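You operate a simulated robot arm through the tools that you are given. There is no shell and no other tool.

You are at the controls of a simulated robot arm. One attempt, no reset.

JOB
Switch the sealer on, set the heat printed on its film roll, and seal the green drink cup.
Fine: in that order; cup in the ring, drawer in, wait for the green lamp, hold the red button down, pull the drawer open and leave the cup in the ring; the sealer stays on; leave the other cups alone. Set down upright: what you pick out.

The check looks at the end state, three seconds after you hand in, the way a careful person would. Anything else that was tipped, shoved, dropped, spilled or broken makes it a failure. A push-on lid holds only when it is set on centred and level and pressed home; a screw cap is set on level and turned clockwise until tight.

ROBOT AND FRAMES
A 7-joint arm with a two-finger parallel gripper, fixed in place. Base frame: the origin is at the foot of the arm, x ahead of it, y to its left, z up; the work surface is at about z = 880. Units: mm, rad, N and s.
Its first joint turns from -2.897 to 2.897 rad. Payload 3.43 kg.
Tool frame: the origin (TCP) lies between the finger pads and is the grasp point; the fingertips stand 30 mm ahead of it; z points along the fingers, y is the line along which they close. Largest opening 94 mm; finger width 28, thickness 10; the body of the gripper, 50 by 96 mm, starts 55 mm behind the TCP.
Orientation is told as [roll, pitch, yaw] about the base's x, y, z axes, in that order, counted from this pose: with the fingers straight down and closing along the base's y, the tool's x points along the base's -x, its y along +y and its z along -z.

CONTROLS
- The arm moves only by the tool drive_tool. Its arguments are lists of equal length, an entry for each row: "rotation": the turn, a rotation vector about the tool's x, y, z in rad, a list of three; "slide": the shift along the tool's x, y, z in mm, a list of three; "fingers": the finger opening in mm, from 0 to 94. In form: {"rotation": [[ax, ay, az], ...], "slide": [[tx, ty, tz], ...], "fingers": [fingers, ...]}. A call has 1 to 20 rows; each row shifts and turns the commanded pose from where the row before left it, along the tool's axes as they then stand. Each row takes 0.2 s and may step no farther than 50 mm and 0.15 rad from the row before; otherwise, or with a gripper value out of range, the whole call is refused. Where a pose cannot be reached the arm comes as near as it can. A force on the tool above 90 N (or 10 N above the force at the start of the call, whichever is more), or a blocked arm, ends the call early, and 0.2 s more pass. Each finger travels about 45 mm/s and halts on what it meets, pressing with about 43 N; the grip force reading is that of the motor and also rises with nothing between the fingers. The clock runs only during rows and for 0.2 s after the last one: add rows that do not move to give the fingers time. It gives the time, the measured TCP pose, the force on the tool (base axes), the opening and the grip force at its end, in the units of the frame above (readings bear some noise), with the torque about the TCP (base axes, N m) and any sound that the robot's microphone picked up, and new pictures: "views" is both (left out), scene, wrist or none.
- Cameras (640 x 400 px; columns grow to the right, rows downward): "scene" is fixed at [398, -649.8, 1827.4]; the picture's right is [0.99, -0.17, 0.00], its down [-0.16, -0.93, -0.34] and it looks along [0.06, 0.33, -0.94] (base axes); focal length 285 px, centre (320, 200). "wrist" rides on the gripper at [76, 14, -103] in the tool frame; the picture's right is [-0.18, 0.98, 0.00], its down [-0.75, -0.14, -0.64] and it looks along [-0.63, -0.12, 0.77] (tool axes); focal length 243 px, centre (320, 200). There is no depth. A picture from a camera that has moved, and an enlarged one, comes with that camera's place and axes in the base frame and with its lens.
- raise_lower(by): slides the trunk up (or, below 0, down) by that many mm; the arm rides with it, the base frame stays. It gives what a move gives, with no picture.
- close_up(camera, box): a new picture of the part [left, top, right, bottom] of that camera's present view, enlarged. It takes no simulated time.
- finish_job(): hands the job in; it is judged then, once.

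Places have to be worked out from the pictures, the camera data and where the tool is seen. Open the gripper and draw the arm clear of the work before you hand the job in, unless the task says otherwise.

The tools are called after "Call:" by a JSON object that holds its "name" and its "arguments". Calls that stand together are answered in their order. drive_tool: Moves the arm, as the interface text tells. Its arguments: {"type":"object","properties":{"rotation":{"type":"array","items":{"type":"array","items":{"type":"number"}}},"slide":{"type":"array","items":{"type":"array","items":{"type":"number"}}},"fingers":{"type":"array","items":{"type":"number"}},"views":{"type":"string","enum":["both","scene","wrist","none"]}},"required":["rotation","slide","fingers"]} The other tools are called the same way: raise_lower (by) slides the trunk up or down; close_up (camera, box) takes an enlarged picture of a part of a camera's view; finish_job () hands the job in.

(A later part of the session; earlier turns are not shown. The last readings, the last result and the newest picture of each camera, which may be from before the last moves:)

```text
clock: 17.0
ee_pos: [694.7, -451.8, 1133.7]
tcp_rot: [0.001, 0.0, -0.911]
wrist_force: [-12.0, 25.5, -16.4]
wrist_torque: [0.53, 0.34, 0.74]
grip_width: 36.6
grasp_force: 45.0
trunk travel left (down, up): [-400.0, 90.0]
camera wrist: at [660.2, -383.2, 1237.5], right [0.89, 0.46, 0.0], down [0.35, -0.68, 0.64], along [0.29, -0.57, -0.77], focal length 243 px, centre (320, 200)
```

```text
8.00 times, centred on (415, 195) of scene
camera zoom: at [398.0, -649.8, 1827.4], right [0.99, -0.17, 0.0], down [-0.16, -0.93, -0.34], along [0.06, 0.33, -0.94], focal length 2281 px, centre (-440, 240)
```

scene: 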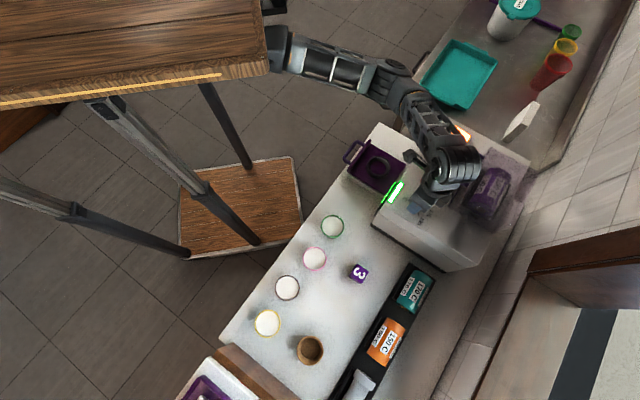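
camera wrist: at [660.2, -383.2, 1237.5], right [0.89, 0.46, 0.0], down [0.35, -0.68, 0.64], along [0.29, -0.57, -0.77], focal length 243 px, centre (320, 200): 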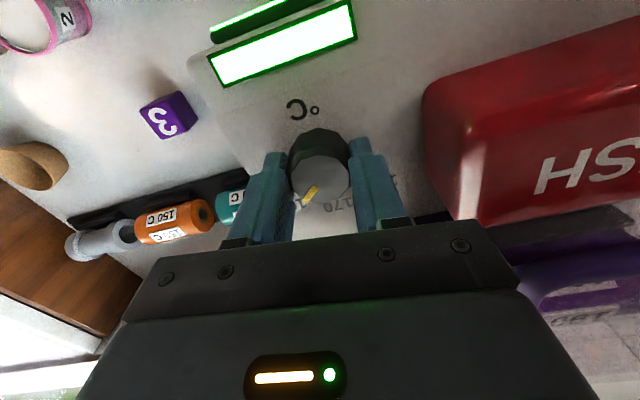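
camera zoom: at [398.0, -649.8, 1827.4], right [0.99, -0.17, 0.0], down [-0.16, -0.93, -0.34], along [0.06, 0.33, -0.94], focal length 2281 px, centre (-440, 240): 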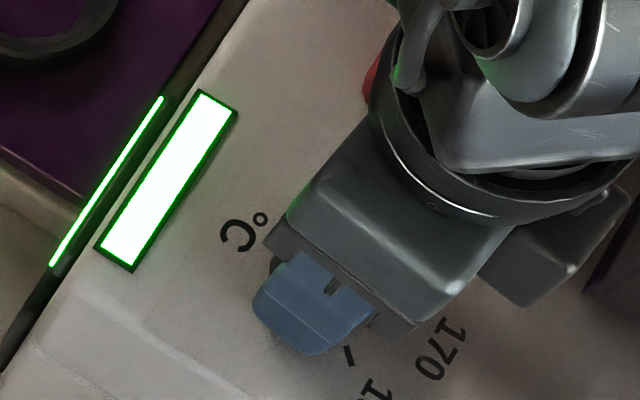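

The pointer now reads about -92° against the 190 tick at -90°. I'll open the fingers, lift straight up and check.

Call:
{"name": "drive_tool", "arguments": {"rotation": [[0, 0, 0], [0, 0, 0], [0, 0, 0], [0, 0, 0], [0, 0, 0], [0, 0, 0]], "slide": [[0, 0, 0], [0, 0, 0], [0, 0, 0], [0, 0, -40], [0, 0, -40], [0, 0, 0]], "fingers": [45, 60, 60, 60, 60, 60], "views": "both"}}

Call:
{"name": "close_up", "arguments": {"camera": "wrist", "box": [250, 60, 380, 180]}}

Call:
{"name": "close_up", "arguments": {"camera": "scene", "box": [380, 170, 450, 220]}}

```text
clock: 18.4
ee_pos: [696.1, -454.6, 1214.8]
tcp_rot: [0.0, -0.001, -0.908]
wrist_force: [0.2, -0.1, -0.1]
wrist_torque: [-0.01, 0.0, -0.02]
grip_width: 60.1
grasp_force: 0.1
trunk travel left (down, up): [-400.0, 90.0]
camera wrist: at [660.6, -384.7, 1317.6], right [0.89, 0.46, 0.0], down [0.35, -0.68, 0.64], along [0.29, -0.57, -0.77], focal length 243 px, centre (320, 200)
```

scene: 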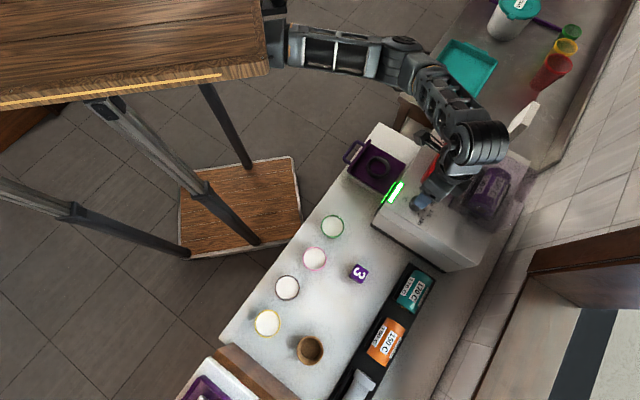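
wrist: 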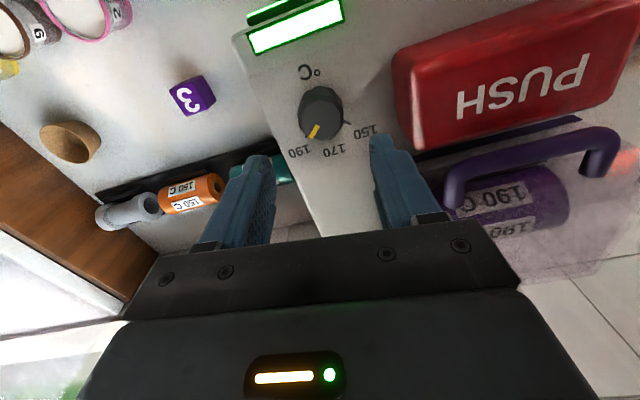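

```text
3.33 times, centred on (315, 120) of wrist
camera zoom: at [660.6, -384.7, 1317.6], right [0.89, 0.46, 0.0], down [0.35, -0.68, 0.64], along [0.29, -0.57, -0.77], focal length 809 px, centre (337, 467)
```

zoom: 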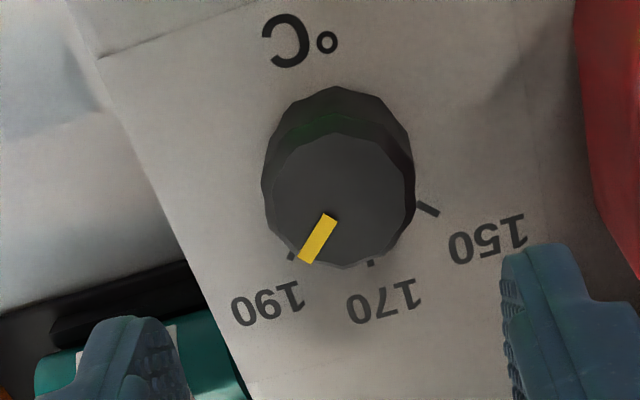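

```text
8.00 times, centred on (415, 195) of scene
camera zoom: at [398.0, -649.8, 1827.4], right [0.99, -0.17, 0.0], down [-0.16, -0.93, -0.34], along [0.06, 0.33, -0.94], focal length 2281 px, centre (-440, 240)
```

zoom: 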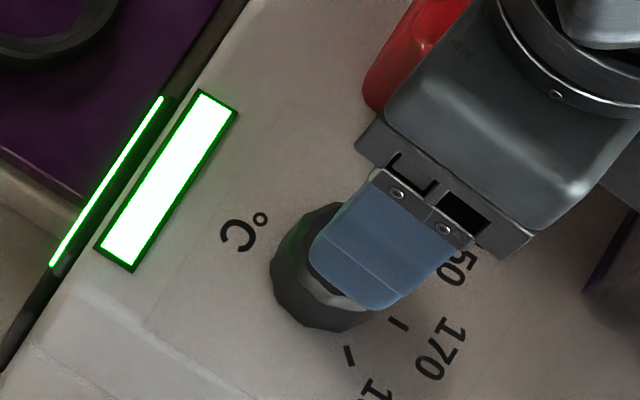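

The pointer rests at about -92° against the 190 tick at -90°, so the heat is set to 190. Next I'll move the opened gripper over the green cup at about (476.5,-434), lined up with the sealer's axes.

Call:
{"name": "drive_tool", "arguments": {"rotation": [[0, 0, -0.123], [0, 0, 0], [0, 0, 0], [0, 0, 0], [0, 0, 0], [0, 0, 0], [0, 0, 0], [0, 0, 0], [0, 0, 0], [0, 0, 0]], "slide": [[0, 0, 0], [34, -28.1, 0], [34, -28.1, 0], [34, -28.1, 0], [34, -28.1, 0], [34, -28.1, 0], [0, 0, 40], [0, 0, 40], [0, 0, 35], [0, 0, 0]], "fingers": [60, 65, 70, 80, 90, 90, 90, 90, 90, 90], "views": "both"}}

Call:
{"name": "close_up", "arguments": {"camera": "wrist", "box": [200, 40, 440, 240]}}

Call:
{"name": "close_up", "arguments": {"camera": "scene", "box": [340, 110, 500, 230]}}

```text
clock: 20.6
ee_pos: [475.7, -433.3, 1097.6]
tcp_rot: [-0.001, 0.0, -0.787]
wrist_force: [-0.3, -0.4, -0.4]
wrist_torque: [0.03, 0.01, 0.01]
grip_width: 90.0
grasp_force: 0.0
trunk travel left (down, up): [-400.0, 90.0]
camera wrist: at [433.1, -368.0, 1201.6], right [0.83, 0.56, 0.0], down [0.43, -0.63, 0.64], along [0.36, -0.53, -0.77], focal length 243 px, centre (320, 200)
```

scene: 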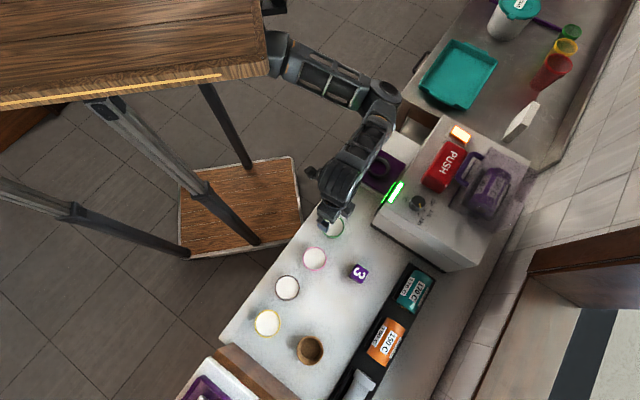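
wrist: 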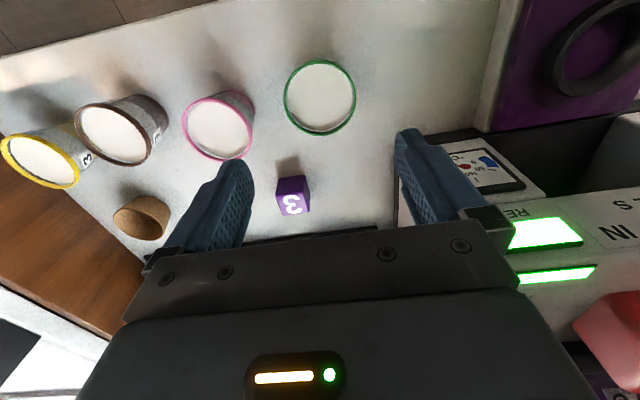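

```text
2.00 times, centred on (320, 140) of wrist
camera zoom: at [433.1, -368.0, 1201.6], right [0.83, 0.56, 0.0], down [0.43, -0.63, 0.64], along [0.36, -0.53, -0.77], focal length 485 px, centre (320, 320)
```

zoom: 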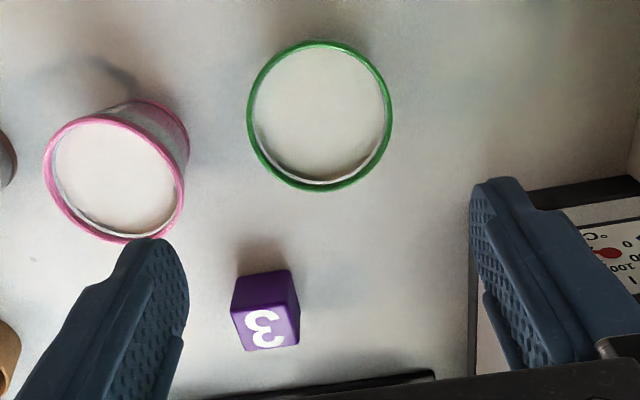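

```text
3.33 times, centred on (420, 170) of scene
camera zoom: at [398.0, -649.8, 1827.4], right [0.99, -0.17, 0.0], down [-0.16, -0.93, -0.34], along [0.06, 0.33, -0.94], focal length 950 px, centre (-13, 300)
```

zoom: 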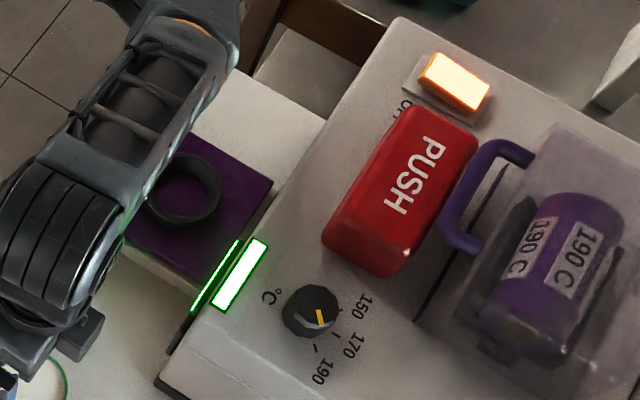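

The green cup's rim centre measures (477,-433.5) with a diameter of about 73 mm, which fits the 90 mm opening. I'll lower to just above the rim and recheck, and take an enlarged look at the knob too.

Call:
{"name": "close_up", "arguments": {"camera": "scene", "box": [405, 190, 435, 220]}}

Call:
{"name": "drive_tool", "arguments": {"rotation": [[0, 0, 0], [0, 0, 0], [0, 0, 0], [0, 0, 0]], "slide": [[-1.1, 0.8, 40], [0, 0, 40], [0, 0, 27], [0, 0, 0]], "fingers": [90, 90, 90, 90], "views": "both"}}

Call:
{"name": "close_up", "arguments": {"camera": "wrist", "box": [180, 40, 460, 240]}}

Call:
{"name": "close_up", "arguments": {"camera": "scene", "box": [300, 190, 380, 250]}}

```text
13.33 times, centred on (420, 205) of scene
camera zoom: at [398.0, -649.8, 1827.4], right [0.99, -0.17, 0.0], down [-0.16, -0.93, -0.34], along [0.06, 0.33, -0.94], focal length 3802 px, centre (-1013, 133)
```

zoom: 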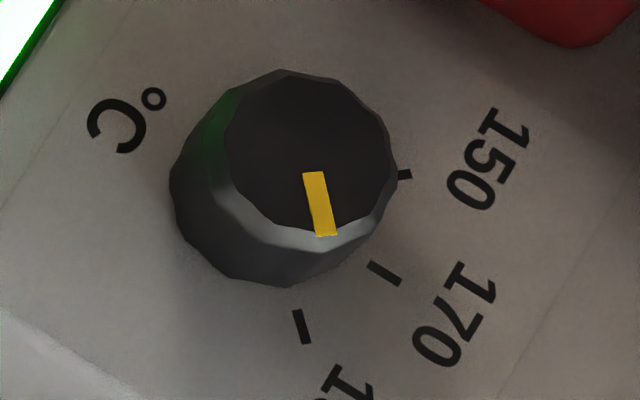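

```text
clock: 21.6
ee_pos: [476.5, -432.4, 990.2]
tcp_rot: [0.0, -0.001, -0.788]
wrist_force: [-0.2, -0.7, 0.0]
wrist_torque: [-0.02, 0.0, 0.02]
grip_width: 89.7
grasp_force: 0.1
trunk travel left (down, up): [-400.0, 90.0]
camera wrist: at [433.1, -367.9, 1093.8], right [0.83, 0.56, 0.0], down [0.43, -0.63, 0.64], along [0.36, -0.53, -0.77], focal length 243 px, centre (320, 200)
```

scene: 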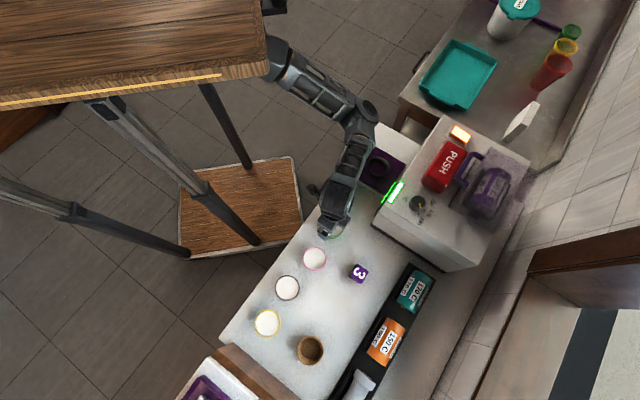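
wrist: 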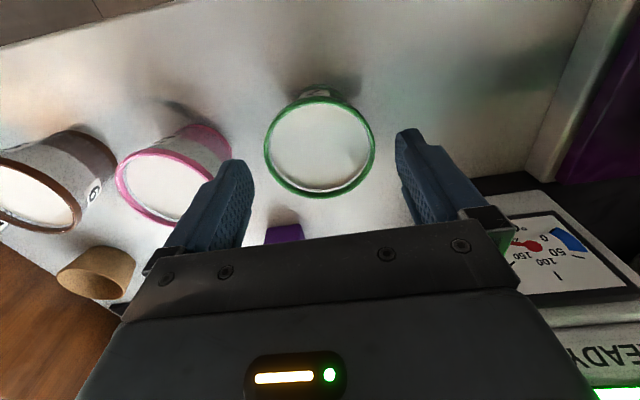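

```text
2.00 times, centred on (320, 140) of wrist
camera zoom: at [433.1, -367.9, 1093.8], right [0.83, 0.56, 0.0], down [0.43, -0.63, 0.64], along [0.36, -0.53, -0.77], focal length 485 px, centre (320, 320)
```

zoom: 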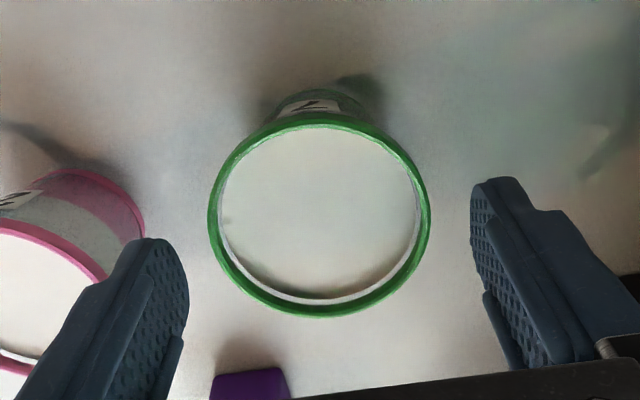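

```text
6.67 times, centred on (340, 220) of scene
camera zoom: at [398.0, -649.8, 1827.4], right [0.99, -0.17, 0.0], down [-0.16, -0.93, -0.34], along [0.06, 0.33, -0.94], focal length 1901 px, centre (187, 67)
```

zoom: 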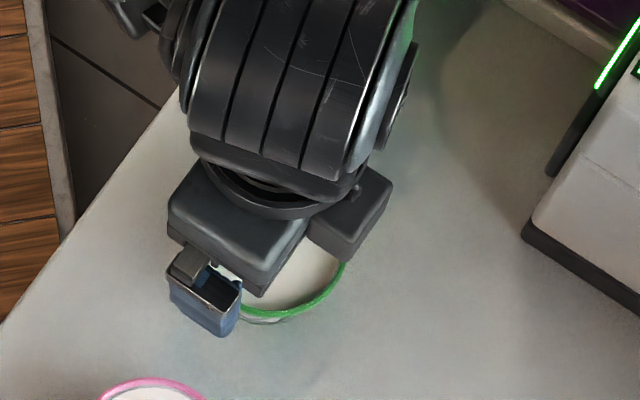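

The scene view shows the pointer parallel to the 190 tick. The cup is centred between the fingers with its rim at z≈949, so I'll lower the TCP to about 944 and close slowly.

Call:
{"name": "drive_tool", "arguments": {"rotation": [[0, 0, 0], [0, 0, 0], [0, 0, 0], [0, 0, 0]], "slide": [[1, 0, 20], [0, 0, 16], [0, 0, 10], [0, 0, 0]], "fingers": [90, 90, 90, 90], "views": "both"}}

Call:
{"name": "close_up", "arguments": {"camera": "wrist", "box": [180, 40, 460, 240]}}

```text
clock: 22.6
ee_pos: [476.2, -432.0, 945.7]
tcp_rot: [0.0, 0.0, -0.787]
wrist_force: [0.3, -1.1, 0.5]
wrist_torque: [0.02, 0.01, 0.02]
grip_width: 90.2
grasp_force: 0.0
trunk travel left (down, up): [-400.0, 90.0]
camera wrist: at [433.1, -367.5, 1048.5], right [0.83, 0.56, 0.0], down [0.43, -0.63, 0.64], along [0.36, -0.53, -0.77], focal length 243 px, centre (320, 200)
```

scene: 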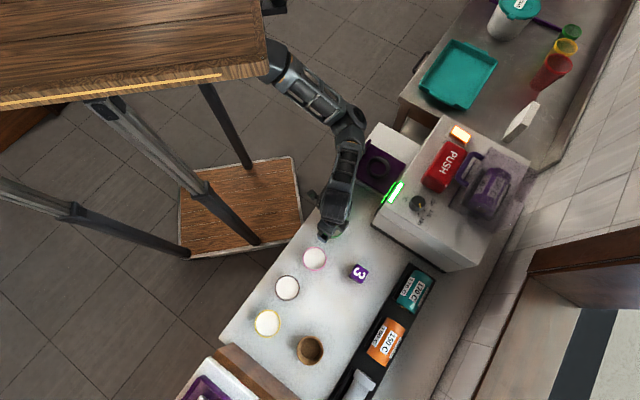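
wrist: 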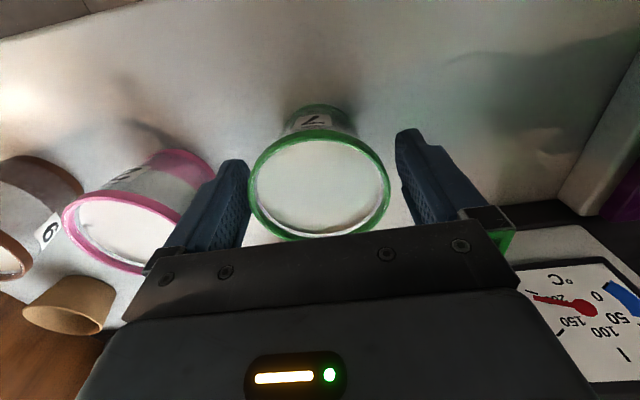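

```text
2.00 times, centred on (320, 140) of wrist
camera zoom: at [433.1, -367.5, 1048.5], right [0.83, 0.56, 0.0], down [0.43, -0.63, 0.64], along [0.36, -0.53, -0.77], focal length 485 px, centre (320, 320)
```

zoom: 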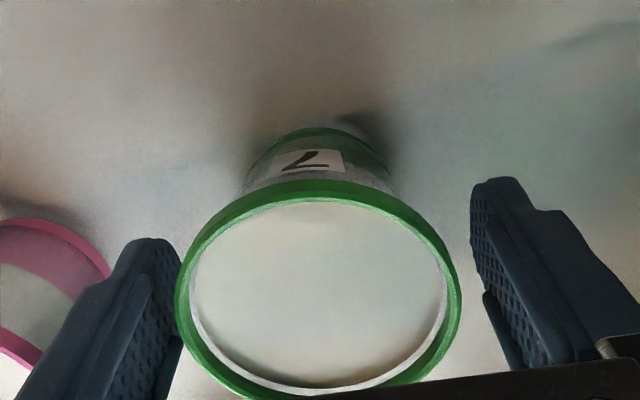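

The cup is centred between the fingers, and the sealer's front gauge shows it is hot. I'll close the fingers gently on the cup.

Call:
{"name": "drive_tool", "arguments": {"rotation": [[0, 0, 0], [0, 0, 0], [0, 0, 0], [0, 0, 0], [0, 0, 0], [0, 0, 0], [0, 0, 0]], "slide": [[0, 0, 0], [0, 0, 0], [0, 0, 0], [0, 0, 0], [0, 0, 0], [0, 0, 0], [0, 0, 0]], "fingers": [84, 79, 76, 74, 72, 70, 68], "views": "wrist"}}

Call:
{"name": "close_up", "arguments": {"camera": "wrist", "box": [180, 40, 460, 240]}}

Call:
{"name": "close_up", "arguments": {"camera": "wrist", "box": [500, 240, 640, 400]}}

```text
clock: 24.2
ee_pos: [476.7, -432.0, 944.4]
tcp_rot: [0.0, 0.0, -0.786]
wrist_force: [0.5, -0.4, 0.3]
wrist_torque: [0.02, 0.0, 0.0]
grip_width: 73.2
grasp_force: 43.3
trunk travel left (down, up): [-400.0, 90.0]
camera wrist: at [433.1, -367.5, 1048.7], right [0.83, 0.56, 0.0], down [0.43, -0.63, 0.64], along [0.36, -0.53, -0.77], focal length 243 px, centre (320, 200)
```

wrist: 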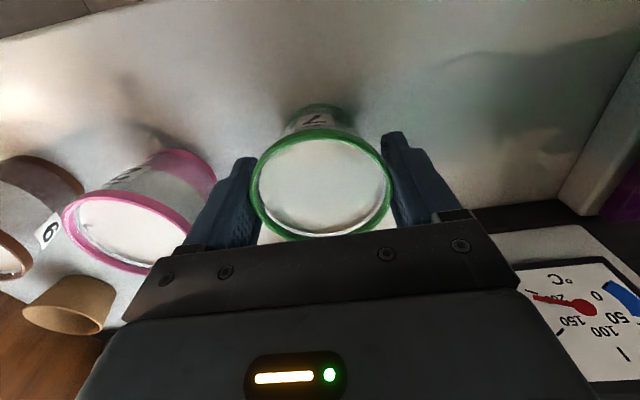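

```text
2.00 times, centred on (320, 140) of wrist
camera zoom: at [433.1, -367.5, 1048.7], right [0.83, 0.56, 0.0], down [0.43, -0.63, 0.64], along [0.36, -0.53, -0.77], focal length 485 px, centre (320, 320)
```

zoom: 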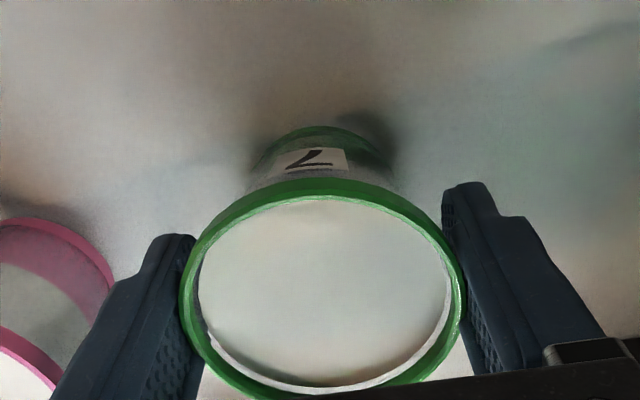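

```text
2.50 times, centred on (570, 320) of wrist
camera zoom: at [433.1, -367.5, 1048.7], right [0.83, 0.56, 0.0], down [0.43, -0.63, 0.64], along [0.36, -0.53, -0.77], focal length 606 px, centre (-305, -100)
```

zoom: 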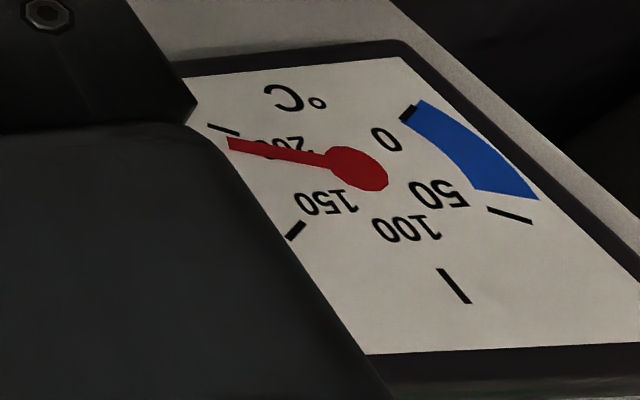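

The grip holds at 73 mm and the gauge reads about 190 °C. I'll lift the cup smoothly and carry it part of the way toward the drawer, so the wrist camera can see the ring.

Call:
{"name": "drive_tool", "arguments": {"rotation": [[0, 0, 0], [0, 0, 0], [0, 0, 0], [0, 0, 0], [0, 0, 0], [0, 0, 0], [0, 0, 0], [0, 0, 0], [0, 0, 0], [0, 0, 0], [0, 0, 0], [0, 0, 0], [0, 0, 0], [0, 0, 0], [0, 0, 0], [0, 0, 0], [0, 0, 0], [0, 0, 0], [0, 0, 0]], "slide": [[0, 0, -4], [0, 0, -10], [0, 0, -18], [0, 0, -24], [0, 0, -24], [0, 0, -20], [0, 0, -12], [0, 0, -6], [0, 0, -2], [0, 4, 0], [0, 10, 0], [0, 18, 0], [0, 24, 0], [0, 28, 0], [0, 26, 0], [0, 18, 0], [0, 11, 0], [0, 6, 0], [0, 0, 0]], "fingers": [68, 68, 68, 68, 68, 68, 68, 68, 68, 68, 68, 68, 68, 68, 68, 68, 68, 68, 68], "views": "both"}}

Call:
{"name": "close_up", "arguments": {"camera": "wrist", "box": [380, 20, 560, 150]}}

Call:
{"name": "close_up", "arguments": {"camera": "scene", "box": [330, 120, 450, 220]}}

```text
clock: 28.2
ee_pos: [579.2, -328.8, 1065.2]
tcp_rot: [0.0, 0.001, -0.786]
wrist_force: [-0.8, -0.1, -1.8]
wrist_torque: [-0.01, 0.0, -0.01]
grip_width: 73.1
grasp_force: 43.5
trunk travel left (down, up): [-400.0, 90.0]
camera wrist: at [535.5, -264.1, 1168.8], right [0.83, 0.56, 0.0], down [0.43, -0.63, 0.64], along [0.36, -0.53, -0.77], focal length 243 px, centre (320, 200)
```

scene: 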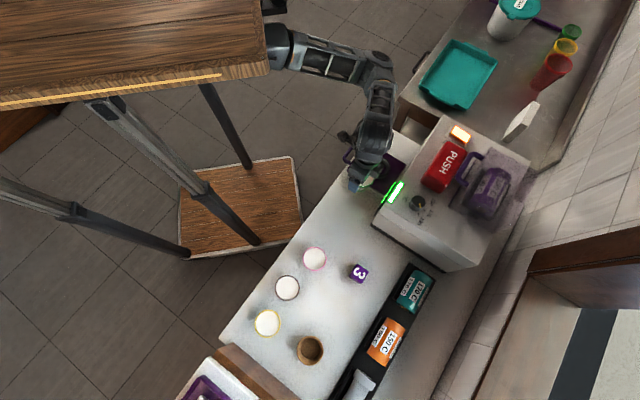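
wrist: 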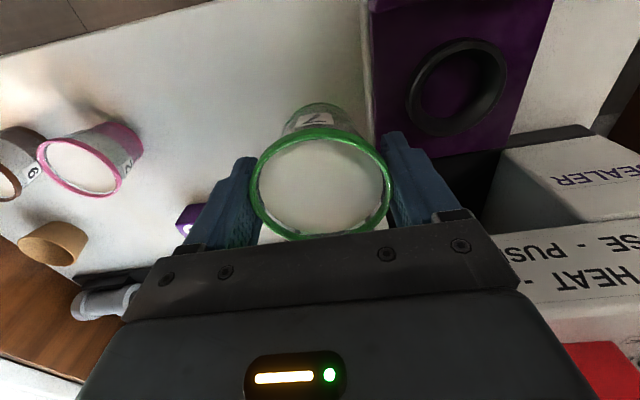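

```text
3.08 times, centred on (470, 85) of wrist
camera zoom: at [535.5, -264.1, 1168.8], right [0.83, 0.56, 0.0], down [0.43, -0.63, 0.64], along [0.36, -0.53, -0.77], focal length 746 px, centre (-142, 554)
```

zoom: 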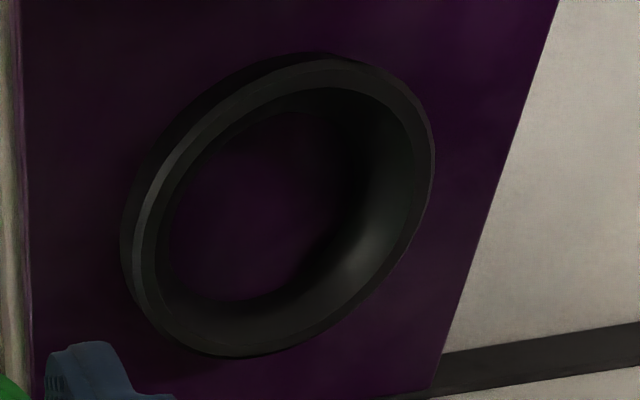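

```text
4.00 times, centred on (390, 170) of scene
camera zoom: at [398.0, -649.8, 1827.4], right [0.99, -0.17, 0.0], down [-0.16, -0.93, -0.34], along [0.06, 0.33, -0.94], focal length 1140 px, centre (40, 320)
```

zoom: 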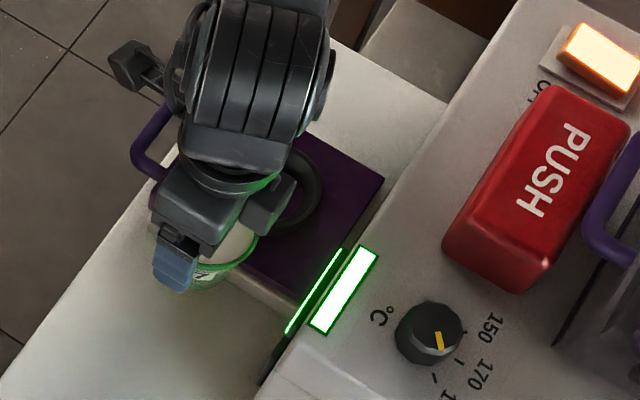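

The cup is held level, and the ring is estimated at about (681,-244) with its top near z=920. To check that directly, I'll raise the cup and move it over the ring so I can compare the ring against the tool axis.

Call:
{"name": "drive_tool", "arguments": {"rotation": [[0, 0, 0], [0, 0, 0], [0, 0, 0], [0, 0, 0], [0, 0, 0], [0, 0, 0], [0, 0, 0], [0, 0, 0], [0, 0, 0]], "slide": [[-0.4, 3.9, -2.6], [-1, 10.4, -6.8], [-1.8, 19.6, -12.8], [-2.6, 28.7, -18.7], [-2.6, 28.7, -18.7], [-1.9, 20.9, -13.6], [-1.1, 11.7, -7.6], [-0.6, 6.5, -4.2], [0, 0, 0]], "fingers": [68, 68, 68, 68, 68, 68, 68, 68, 68], "views": "both"}}

Call:
{"name": "close_up", "arguments": {"camera": "wrist", "box": [240, 20, 400, 140]}}

Call:
{"name": "close_up", "arguments": {"camera": "scene", "box": [330, 120, 450, 220]}}

```text
clock: 30.2
ee_pos: [680.4, -246.9, 1152.5]
tcp_rot: [-0.001, 0.001, -0.787]
wrist_force: [-0.4, -0.5, -1.2]
wrist_torque: [-0.01, -0.01, -0.03]
grip_width: 73.2
grasp_force: 43.1
trunk travel left (down, up): [-400.0, 90.0]
camera wrist: at [635.9, -181.3, 1254.5], right [0.83, 0.56, 0.0], down [0.43, -0.63, 0.64], along [0.36, -0.53, -0.77], focal length 243 px, centre (320, 200)
```

scene: 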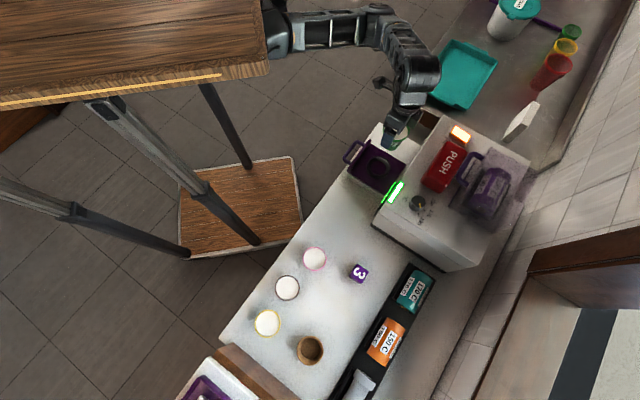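
wrist: 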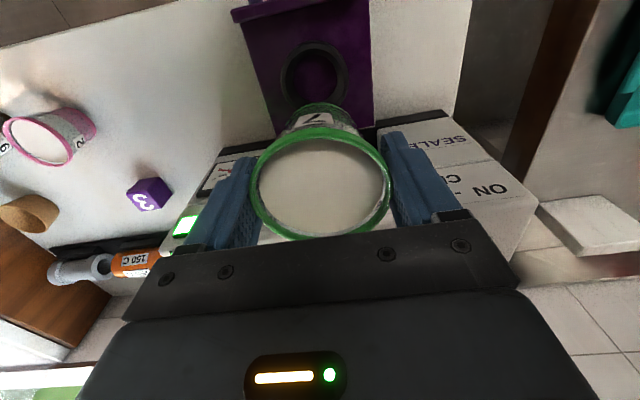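

```text
3.33 times, centred on (320, 80) of wrist
camera zoom: at [635.9, -181.3, 1254.5], right [0.83, 0.56, 0.0], down [0.43, -0.63, 0.64], along [0.36, -0.53, -0.77], focal length 809 px, centre (320, 600)
```

zoom: 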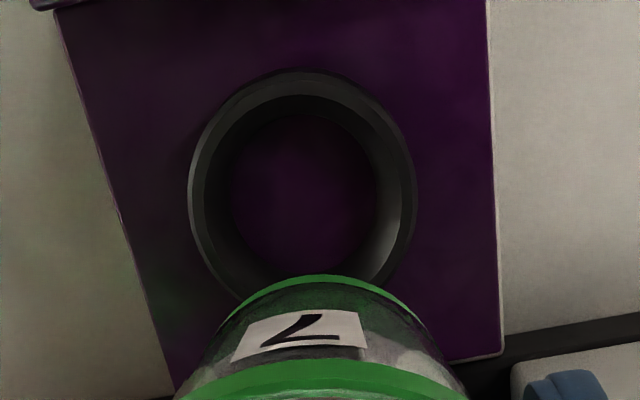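

```text
4.00 times, centred on (390, 170) of scene
camera zoom: at [398.0, -649.8, 1827.4], right [0.99, -0.17, 0.0], down [-0.16, -0.93, -0.34], along [0.06, 0.33, -0.94], focal length 1140 px, centre (40, 320)
```

zoom: 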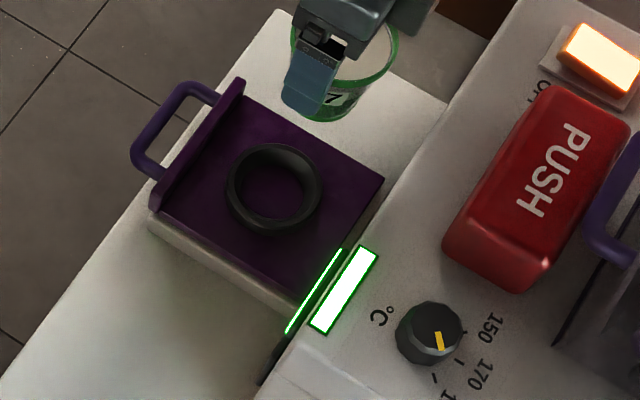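

Combining all the views, with perspective correction, puts the ring top at z≈935 and its centre near (675,-250.5). That is about 6 mm from the current tool axis. I'll correct sideways and lower until the cup's base is just above the ring.

Call:
{"name": "drive_tool", "arguments": {"rotation": [[0, 0, 0], [0, 0, 0], [0, 0, 0], [0, 0, 0], [0, 0, 0], [0, 0, 0], [0, 0, 0], [0, 0, 0], [0, 0, 0], [0, 0, 0]], "slide": [[0.6, -3, 0], [0.7, -3.4, 4], [0, 0, 10], [0, 0, 18], [0, 0, 26], [0, 0, 28], [0, 0, 24], [0, 0, 14], [0, 0, 6], [0, 0, 0]], "fingers": [68, 68, 68, 68, 68, 68, 68, 68, 68, 68], "views": "both"}}

Call:
{"name": "close_up", "arguments": {"camera": "wrist", "box": [240, 20, 400, 140]}}

Call:
{"name": "close_up", "arguments": {"camera": "scene", "box": [330, 120, 450, 220]}}

```text
clock: 32.4
ee_pos: [674.8, -249.0, 1022.1]
tcp_rot: [-0.001, 0.0, -0.788]
wrist_force: [-0.4, 0.1, -1.3]
wrist_torque: [-0.02, 0.02, 0.0]
grip_width: 73.0
grasp_force: 43.0
trunk travel left (down, up): [-400.0, 90.0]
camera wrist: at [631.4, -184.7, 1125.5], right [0.83, 0.56, 0.0], down [0.43, -0.63, 0.64], along [0.36, -0.53, -0.77], focal length 243 px, centre (320, 200)
```

scene: 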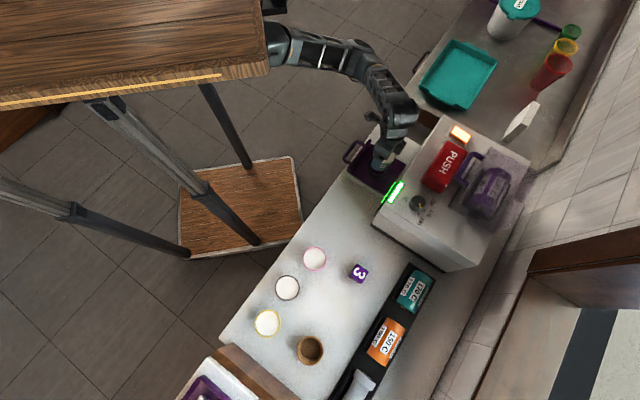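
wrist: 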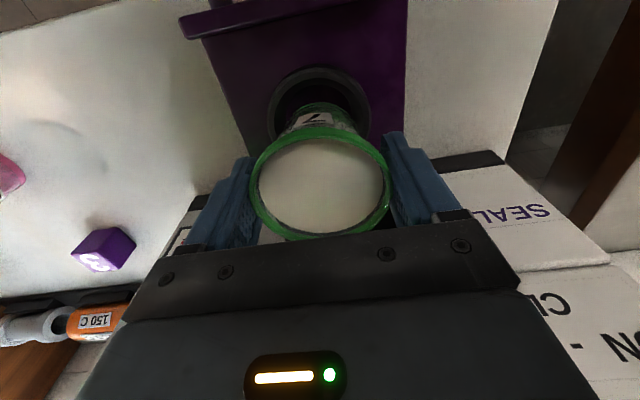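

```text
3.33 times, centred on (320, 80) of wrist
camera zoom: at [631.4, -184.7, 1125.5], right [0.83, 0.56, 0.0], down [0.43, -0.63, 0.64], along [0.36, -0.53, -0.77], focal length 809 px, centre (320, 600)
```

zoom: 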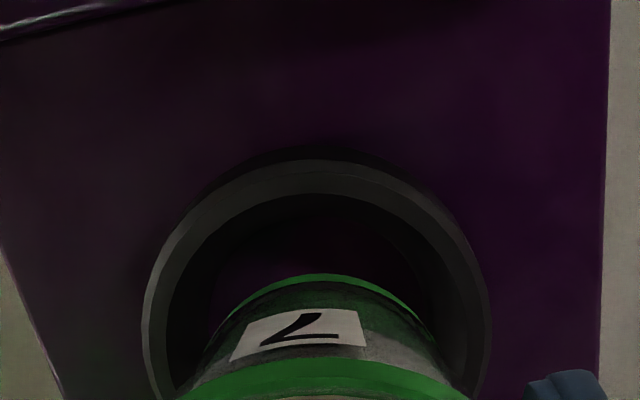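

```text
4.00 times, centred on (390, 170) of scene
camera zoom: at [398.0, -649.8, 1827.4], right [0.99, -0.17, 0.0], down [-0.16, -0.93, -0.34], along [0.06, 0.33, -0.94], focal length 1140 px, centre (40, 320)
```

zoom: 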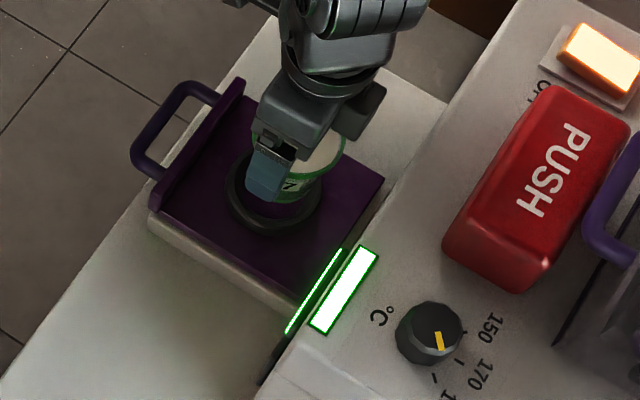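

The cup base is about 958, still above the ring. The ring's centre looks about 3 mm further toward the sealer and 1.5 mm to the side, so I'll correct that and lower the base to about the ring's top.

Call:
{"name": "drive_tool", "arguments": {"rotation": [[0, 0, 0], [0, 0, 0], [0, 0, 0], [0, 0, 0], [0, 0, 0], [0, 0, 0]], "slide": [[-1.8, -0.8, 0], [-1.5, -0.8, 3], [0, 0, 6], [0, 0, 6], [0, 0, 4], [0, 0, 0]], "fingers": [68, 68, 68, 68, 68, 68], "views": "both"}}

Call:
{"name": "close_up", "arguments": {"camera": "wrist", "box": [240, 20, 400, 140]}}

Call:
{"name": "close_up", "arguments": {"camera": "scene", "box": [360, 130, 430, 190]}}

```text
clock: 33.8
ee_pos: [676.0, -252.0, 1002.5]
tcp_rot: [0.0, -0.001, -0.788]
wrist_force: [-0.3, -0.2, -1.5]
wrist_torque: [-0.01, -0.01, 0.0]
grip_width: 73.2
grasp_force: 43.4
trunk travel left (down, up): [-400.0, 90.0]
camera wrist: at [632.1, -188.6, 1105.3], right [0.83, 0.56, 0.0], down [0.43, -0.63, 0.64], along [0.36, -0.53, -0.77], focal length 243 px, centre (320, 200)
```

scene: 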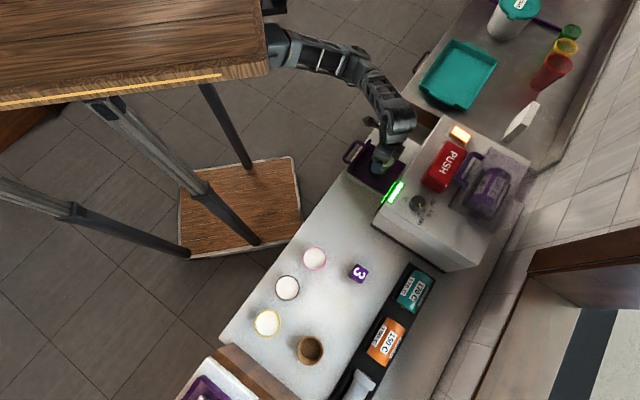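
wrist: 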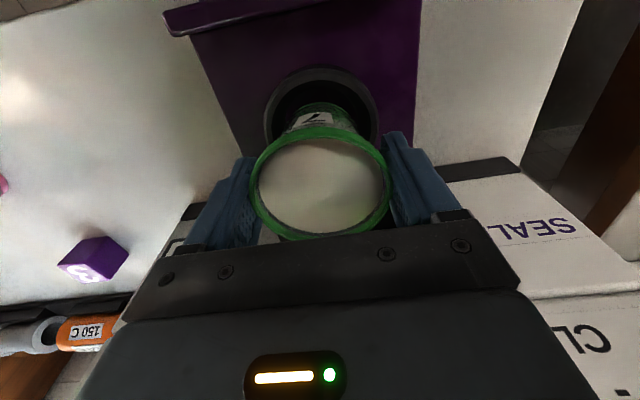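

```text
3.33 times, centred on (320, 80) of wrist
camera zoom: at [632.1, -188.6, 1105.3], right [0.83, 0.56, 0.0], down [0.43, -0.63, 0.64], along [0.36, -0.53, -0.77], focal length 809 px, centre (320, 600)
```

zoom: 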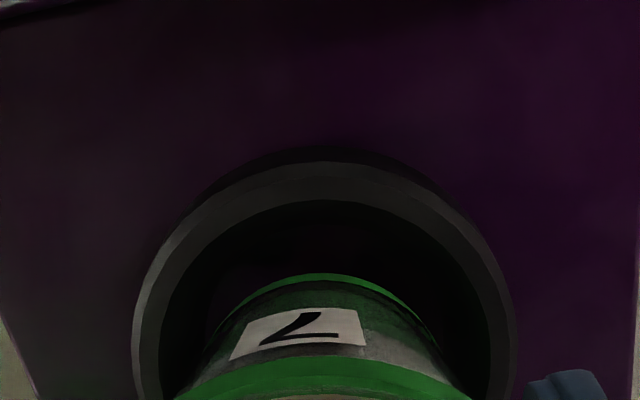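

```text
6.67 times, centred on (395, 160) of scene
camera zoom: at [398.0, -649.8, 1827.4], right [0.99, -0.17, 0.0], down [-0.16, -0.93, -0.34], along [0.06, 0.33, -0.94], focal length 1901 px, centre (-180, 467)
```

zoom: 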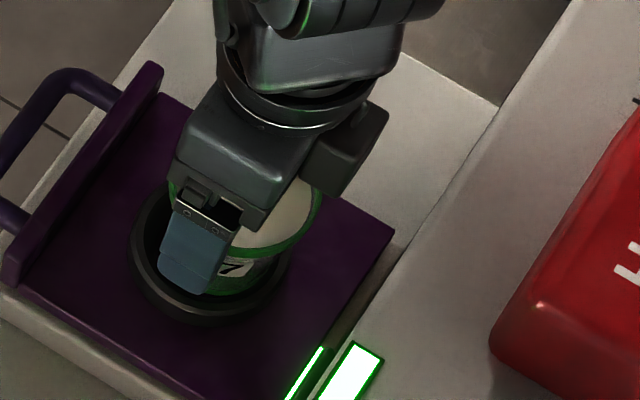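

The ring and cup base are now concentric to within about 1 mm. I'll lower into the ring in small steps, watching the force.

Call:
{"name": "drive_tool", "arguments": {"rotation": [[0, 0, 0], [0, 0, 0], [0, 0, 0], [0, 0, 0], [0, 0, 0]], "slide": [[0, 0.8, 3], [0, 0, 4], [0, 0, 4], [0, 0, 3], [0, 0, 0]], "fingers": [68, 68, 68, 68, 68], "views": "wrist"}}

```text
clock: 35.0
ee_pos: [675.5, -252.3, 989.2]
tcp_rot: [0.001, -0.002, -0.787]
wrist_force: [0.4, -0.3, 22.7]
wrist_torque: [0.17, 0.07, -0.05]
grip_width: 72.8
grasp_force: 43.0
trunk travel left (down, up): [-400.0, 90.0]
camera wrist: at [632.0, -188.3, 1092.5], right [0.83, 0.56, 0.0], down [0.43, -0.63, 0.64], along [0.36, -0.53, -0.77], focal length 243 px, centre (320, 200)
```

wrist: 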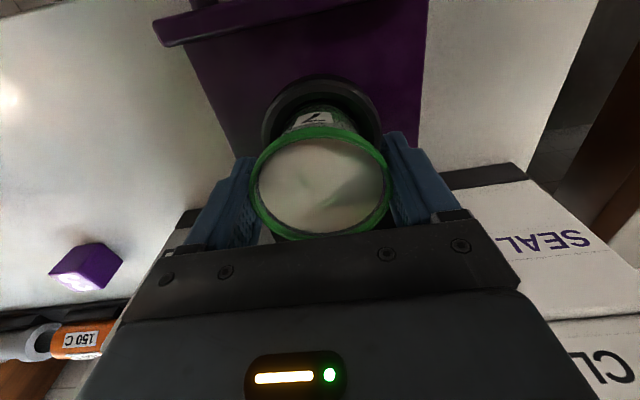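

Contact at 23 N puts the cup base at about z=925, about 10 mm inside the ring. I'll check closely whether it stands flat on the drawer plate.

Call:
{"name": "close_up", "arguments": {"camera": "wrist", "box": [240, 50, 400, 170]}}

Call:
{"name": "close_up", "arguments": {"camera": "scene", "box": [360, 130, 430, 190]}}

```text
3.33 times, centred on (320, 110) of wrist
camera zoom: at [632.0, -188.3, 1092.5], right [0.83, 0.56, 0.0], down [0.43, -0.63, 0.64], along [0.36, -0.53, -0.77], focal length 809 px, centre (320, 500)
```

zoom: 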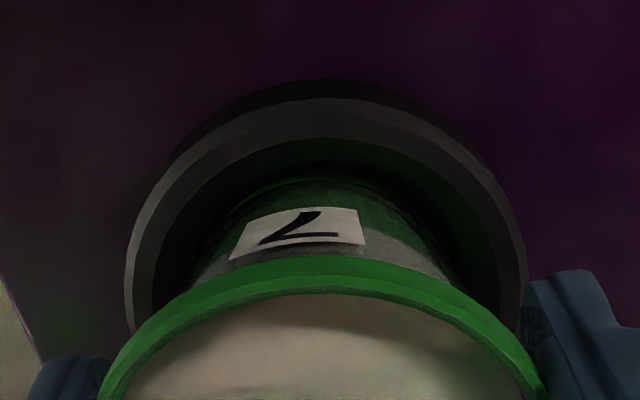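

```text
6.67 times, centred on (395, 160) of scene
camera zoom: at [398.0, -649.8, 1827.4], right [0.99, -0.17, 0.0], down [-0.16, -0.93, -0.34], along [0.06, 0.33, -0.94], focal length 1901 px, centre (-180, 467)
```

zoom: 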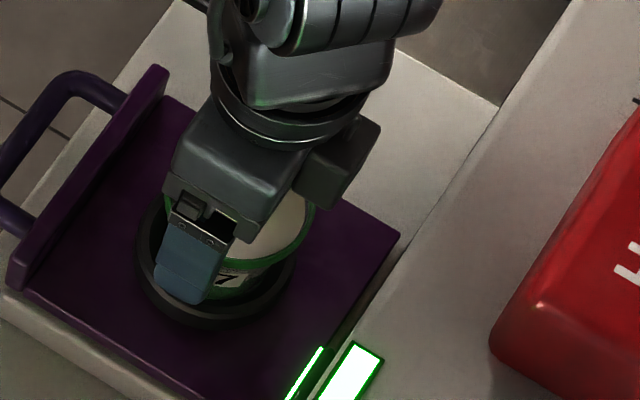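

The drawer shifted in by a couple of mm and the ring is now centred on the cup. I'll lower another 1.5 mm to test whether the base is firmly seated.

Call:
{"name": "drive_tool", "arguments": {"rotation": [[0, 0, 0], [0, 0, 0], [0, 0, 0]], "slide": [[0, 0, 1.5], [0, 0, 0], [0, 0, 0]], "fingers": [68, 68, 68], "views": "none"}}

```text
clock: 35.8
ee_pos: [675.7, -253.5, 987.1]
tcp_rot: [-0.001, -0.002, -0.787]
wrist_force: [1.4, 0.1, 39.1]
wrist_torque: [-0.28, -0.26, -0.09]
grip_width: 72.8
grasp_force: 43.1
trunk travel left (down, up): [-400.0, 90.0]
```

The force rose stiffly to 39 N, so the base is seated. I'll relieve the pressing force, then open the fingers slowly.

Call:
{"name": "drive_tool", "arguments": {"rotation": [[0, 0, 0], [0, 0, 0], [0, 0, 0], [0, 0, 0]], "slide": [[0, 0, -1.5], [0, 0, -1.5], [0, 0, 0], [0, 0, 0]], "fingers": [68, 68, 68, 68], "views": "none"}}

```text
clock: 36.8
ee_pos: [677.0, -252.5, 988.3]
tcp_rot: [-0.001, 0.002, -0.787]
wrist_force: [0.1, 0.6, -1.2]
wrist_torque: [-0.03, 0.02, 0.01]
grip_width: 72.5
grasp_force: 42.8
trunk travel left (down, up): [-400.0, 90.0]
```

The force is down to the cup's weight alone. I'll lower 1 mm to touch down lightly and open the fingers slowly.

Call:
{"name": "drive_tool", "arguments": {"rotation": [[0, 0, 0], [0, 0, 0], [0, 0, 0], [0, 0, 0], [0, 0, 0], [0, 0, 0], [0, 0, 0], [0, 0, 0], [0, 0, 0]], "slide": [[0, 0, 1], [0, 0, 0], [0, 0, 0], [0, 0, 0], [0, 0, 0], [0, 0, 0], [0, 0, 0], [0, 0, 0], [0, 0, 0]], "fingers": [68, 71, 73, 75, 78, 82, 86, 90, 92], "views": "both"}}

Call:
{"name": "close_up", "arguments": {"camera": "wrist", "box": [220, 50, 420, 240]}}

Call:
{"name": "close_up", "arguments": {"camera": "scene", "box": [360, 130, 430, 190]}}

```text
clock: 38.8
ee_pos: [676.5, -252.4, 988.2]
tcp_rot: [0.002, 0.0, -0.787]
wrist_force: [-0.3, -1.1, -0.4]
wrist_torque: [-0.01, 0.02, 0.01]
grip_width: 92.0
grasp_force: 0.0
trunk travel left (down, up): [-400.0, 90.0]
camera wrist: at [632.5, -187.6, 1091.8], right [0.83, 0.56, 0.0], down [0.43, -0.63, 0.64], along [0.36, -0.53, -0.77], focal length 243 px, centre (320, 200)
```

scene: 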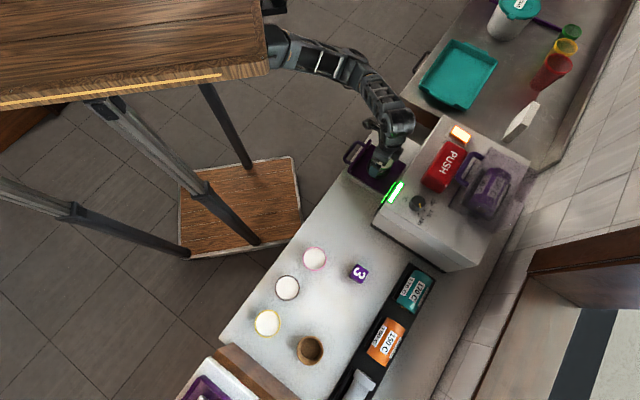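
wrist: 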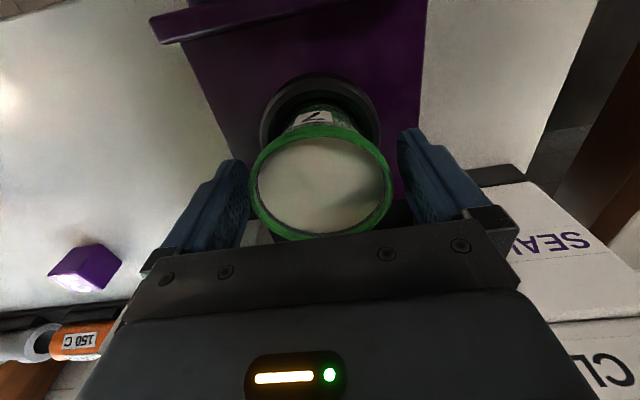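

```text
2.11 times, centred on (320, 145) of wrist
camera zoom: at [632.5, -187.6, 1091.8], right [0.83, 0.56, 0.0], down [0.43, -0.63, 0.64], along [0.36, -0.53, -0.77], focal length 511 px, centre (320, 316)
```

zoom: 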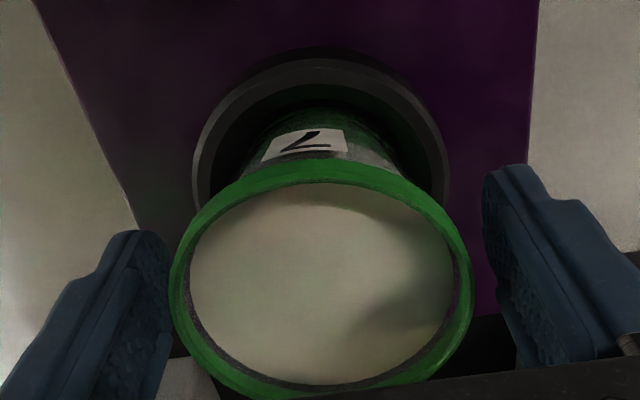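

```text
6.67 times, centred on (395, 160) of scene
camera zoom: at [398.0, -649.8, 1827.4], right [0.99, -0.17, 0.0], down [-0.16, -0.93, -0.34], along [0.06, 0.33, -0.94], focal length 1901 px, centre (-180, 467)
```

zoom: 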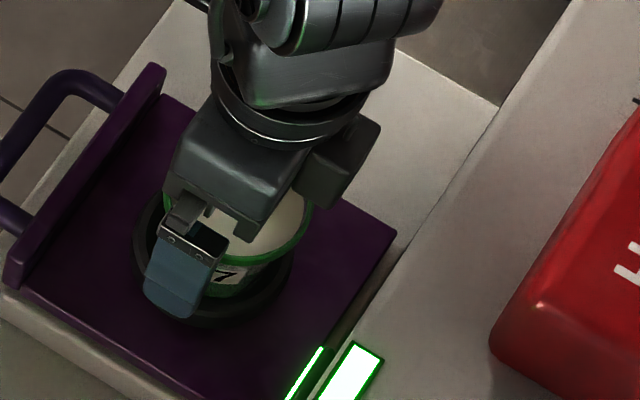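

The cup stands upright in the ring and the grip is free. I'll lift straight up, close the fingers and move outward over the drawer handle to look at it.

Call:
{"name": "drive_tool", "arguments": {"rotation": [[0, 0, 0], [0, 0, 0], [0, 0, 0], [0, 0, 0], [0, 0, 0], [0, 0, 0], [0, 0, 0], [0, 0, 0]], "slide": [[0, 0, -15], [0, 0, -30], [0, 0, -40], [0, 0, -30], [45, 0, 0], [45, 0, 0], [5, 0, 0], [0, 0, 0]], "fingers": [92, 92, 92, 92, 70, 40, 10, 0], "views": "both"}}

Call:
{"name": "close_up", "arguments": {"camera": "wrist", "box": [200, 20, 440, 220]}}

Call:
{"name": "close_up", "arguments": {"camera": "scene", "box": [330, 120, 430, 210]}}

```text
clock: 40.6
ee_pos: [609.6, -183.8, 1102.8]
tcp_rot: [0.001, 0.001, -0.786]
wrist_force: [-0.4, 0.6, 1.2]
wrist_torque: [-0.02, 0.01, -0.05]
grip_width: 7.3
grasp_force: 0.1
trunk travel left (down, up): [-400.0, 90.0]
camera wrist: at [566.0, -118.9, 1206.4], right [0.83, 0.56, 0.0], down [0.43, -0.63, 0.64], along [0.36, -0.53, -0.77], focal length 243 px, centre (320, 200)
```

scene: 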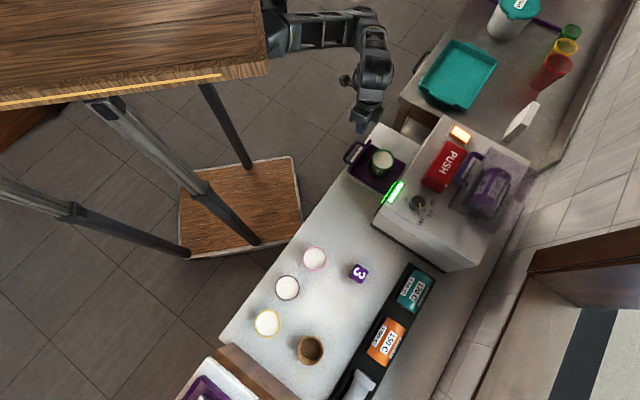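
wrist: 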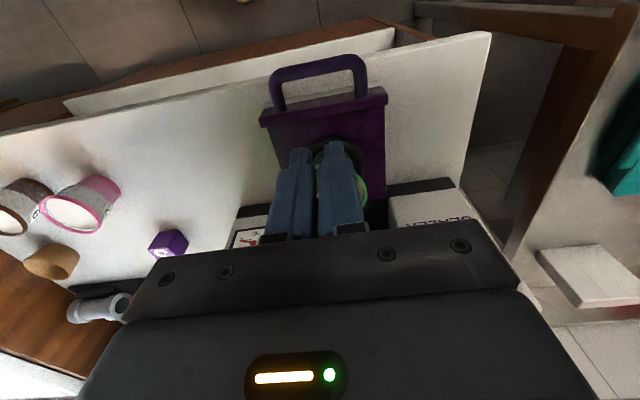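

```text
2.00 times, centred on (320, 120) of wrist
camera zoom: at [566.0, -118.9, 1206.4], right [0.83, 0.56, 0.0], down [0.43, -0.63, 0.64], along [0.36, -0.53, -0.77], focal length 485 px, centre (320, 360)
```

zoom: 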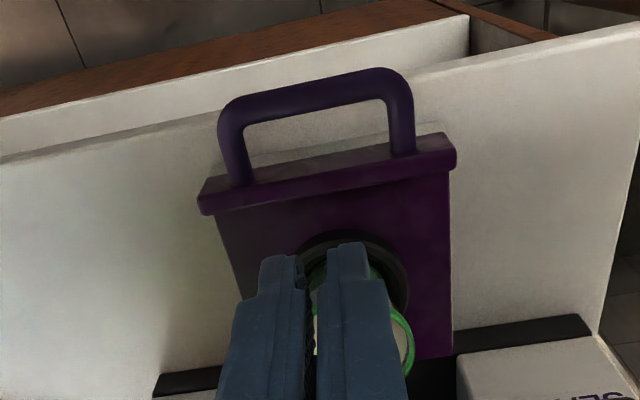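

```text
4.44 times, centred on (380, 165) of scene
camera zoom: at [398.0, -649.8, 1827.4], right [0.99, -0.17, 0.0], down [-0.16, -0.93, -0.34], along [0.06, 0.33, -0.94], focal length 1267 px, centre (53, 356)
```

zoom: 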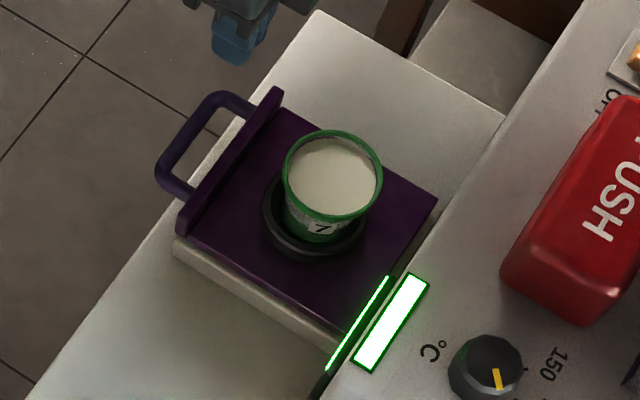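

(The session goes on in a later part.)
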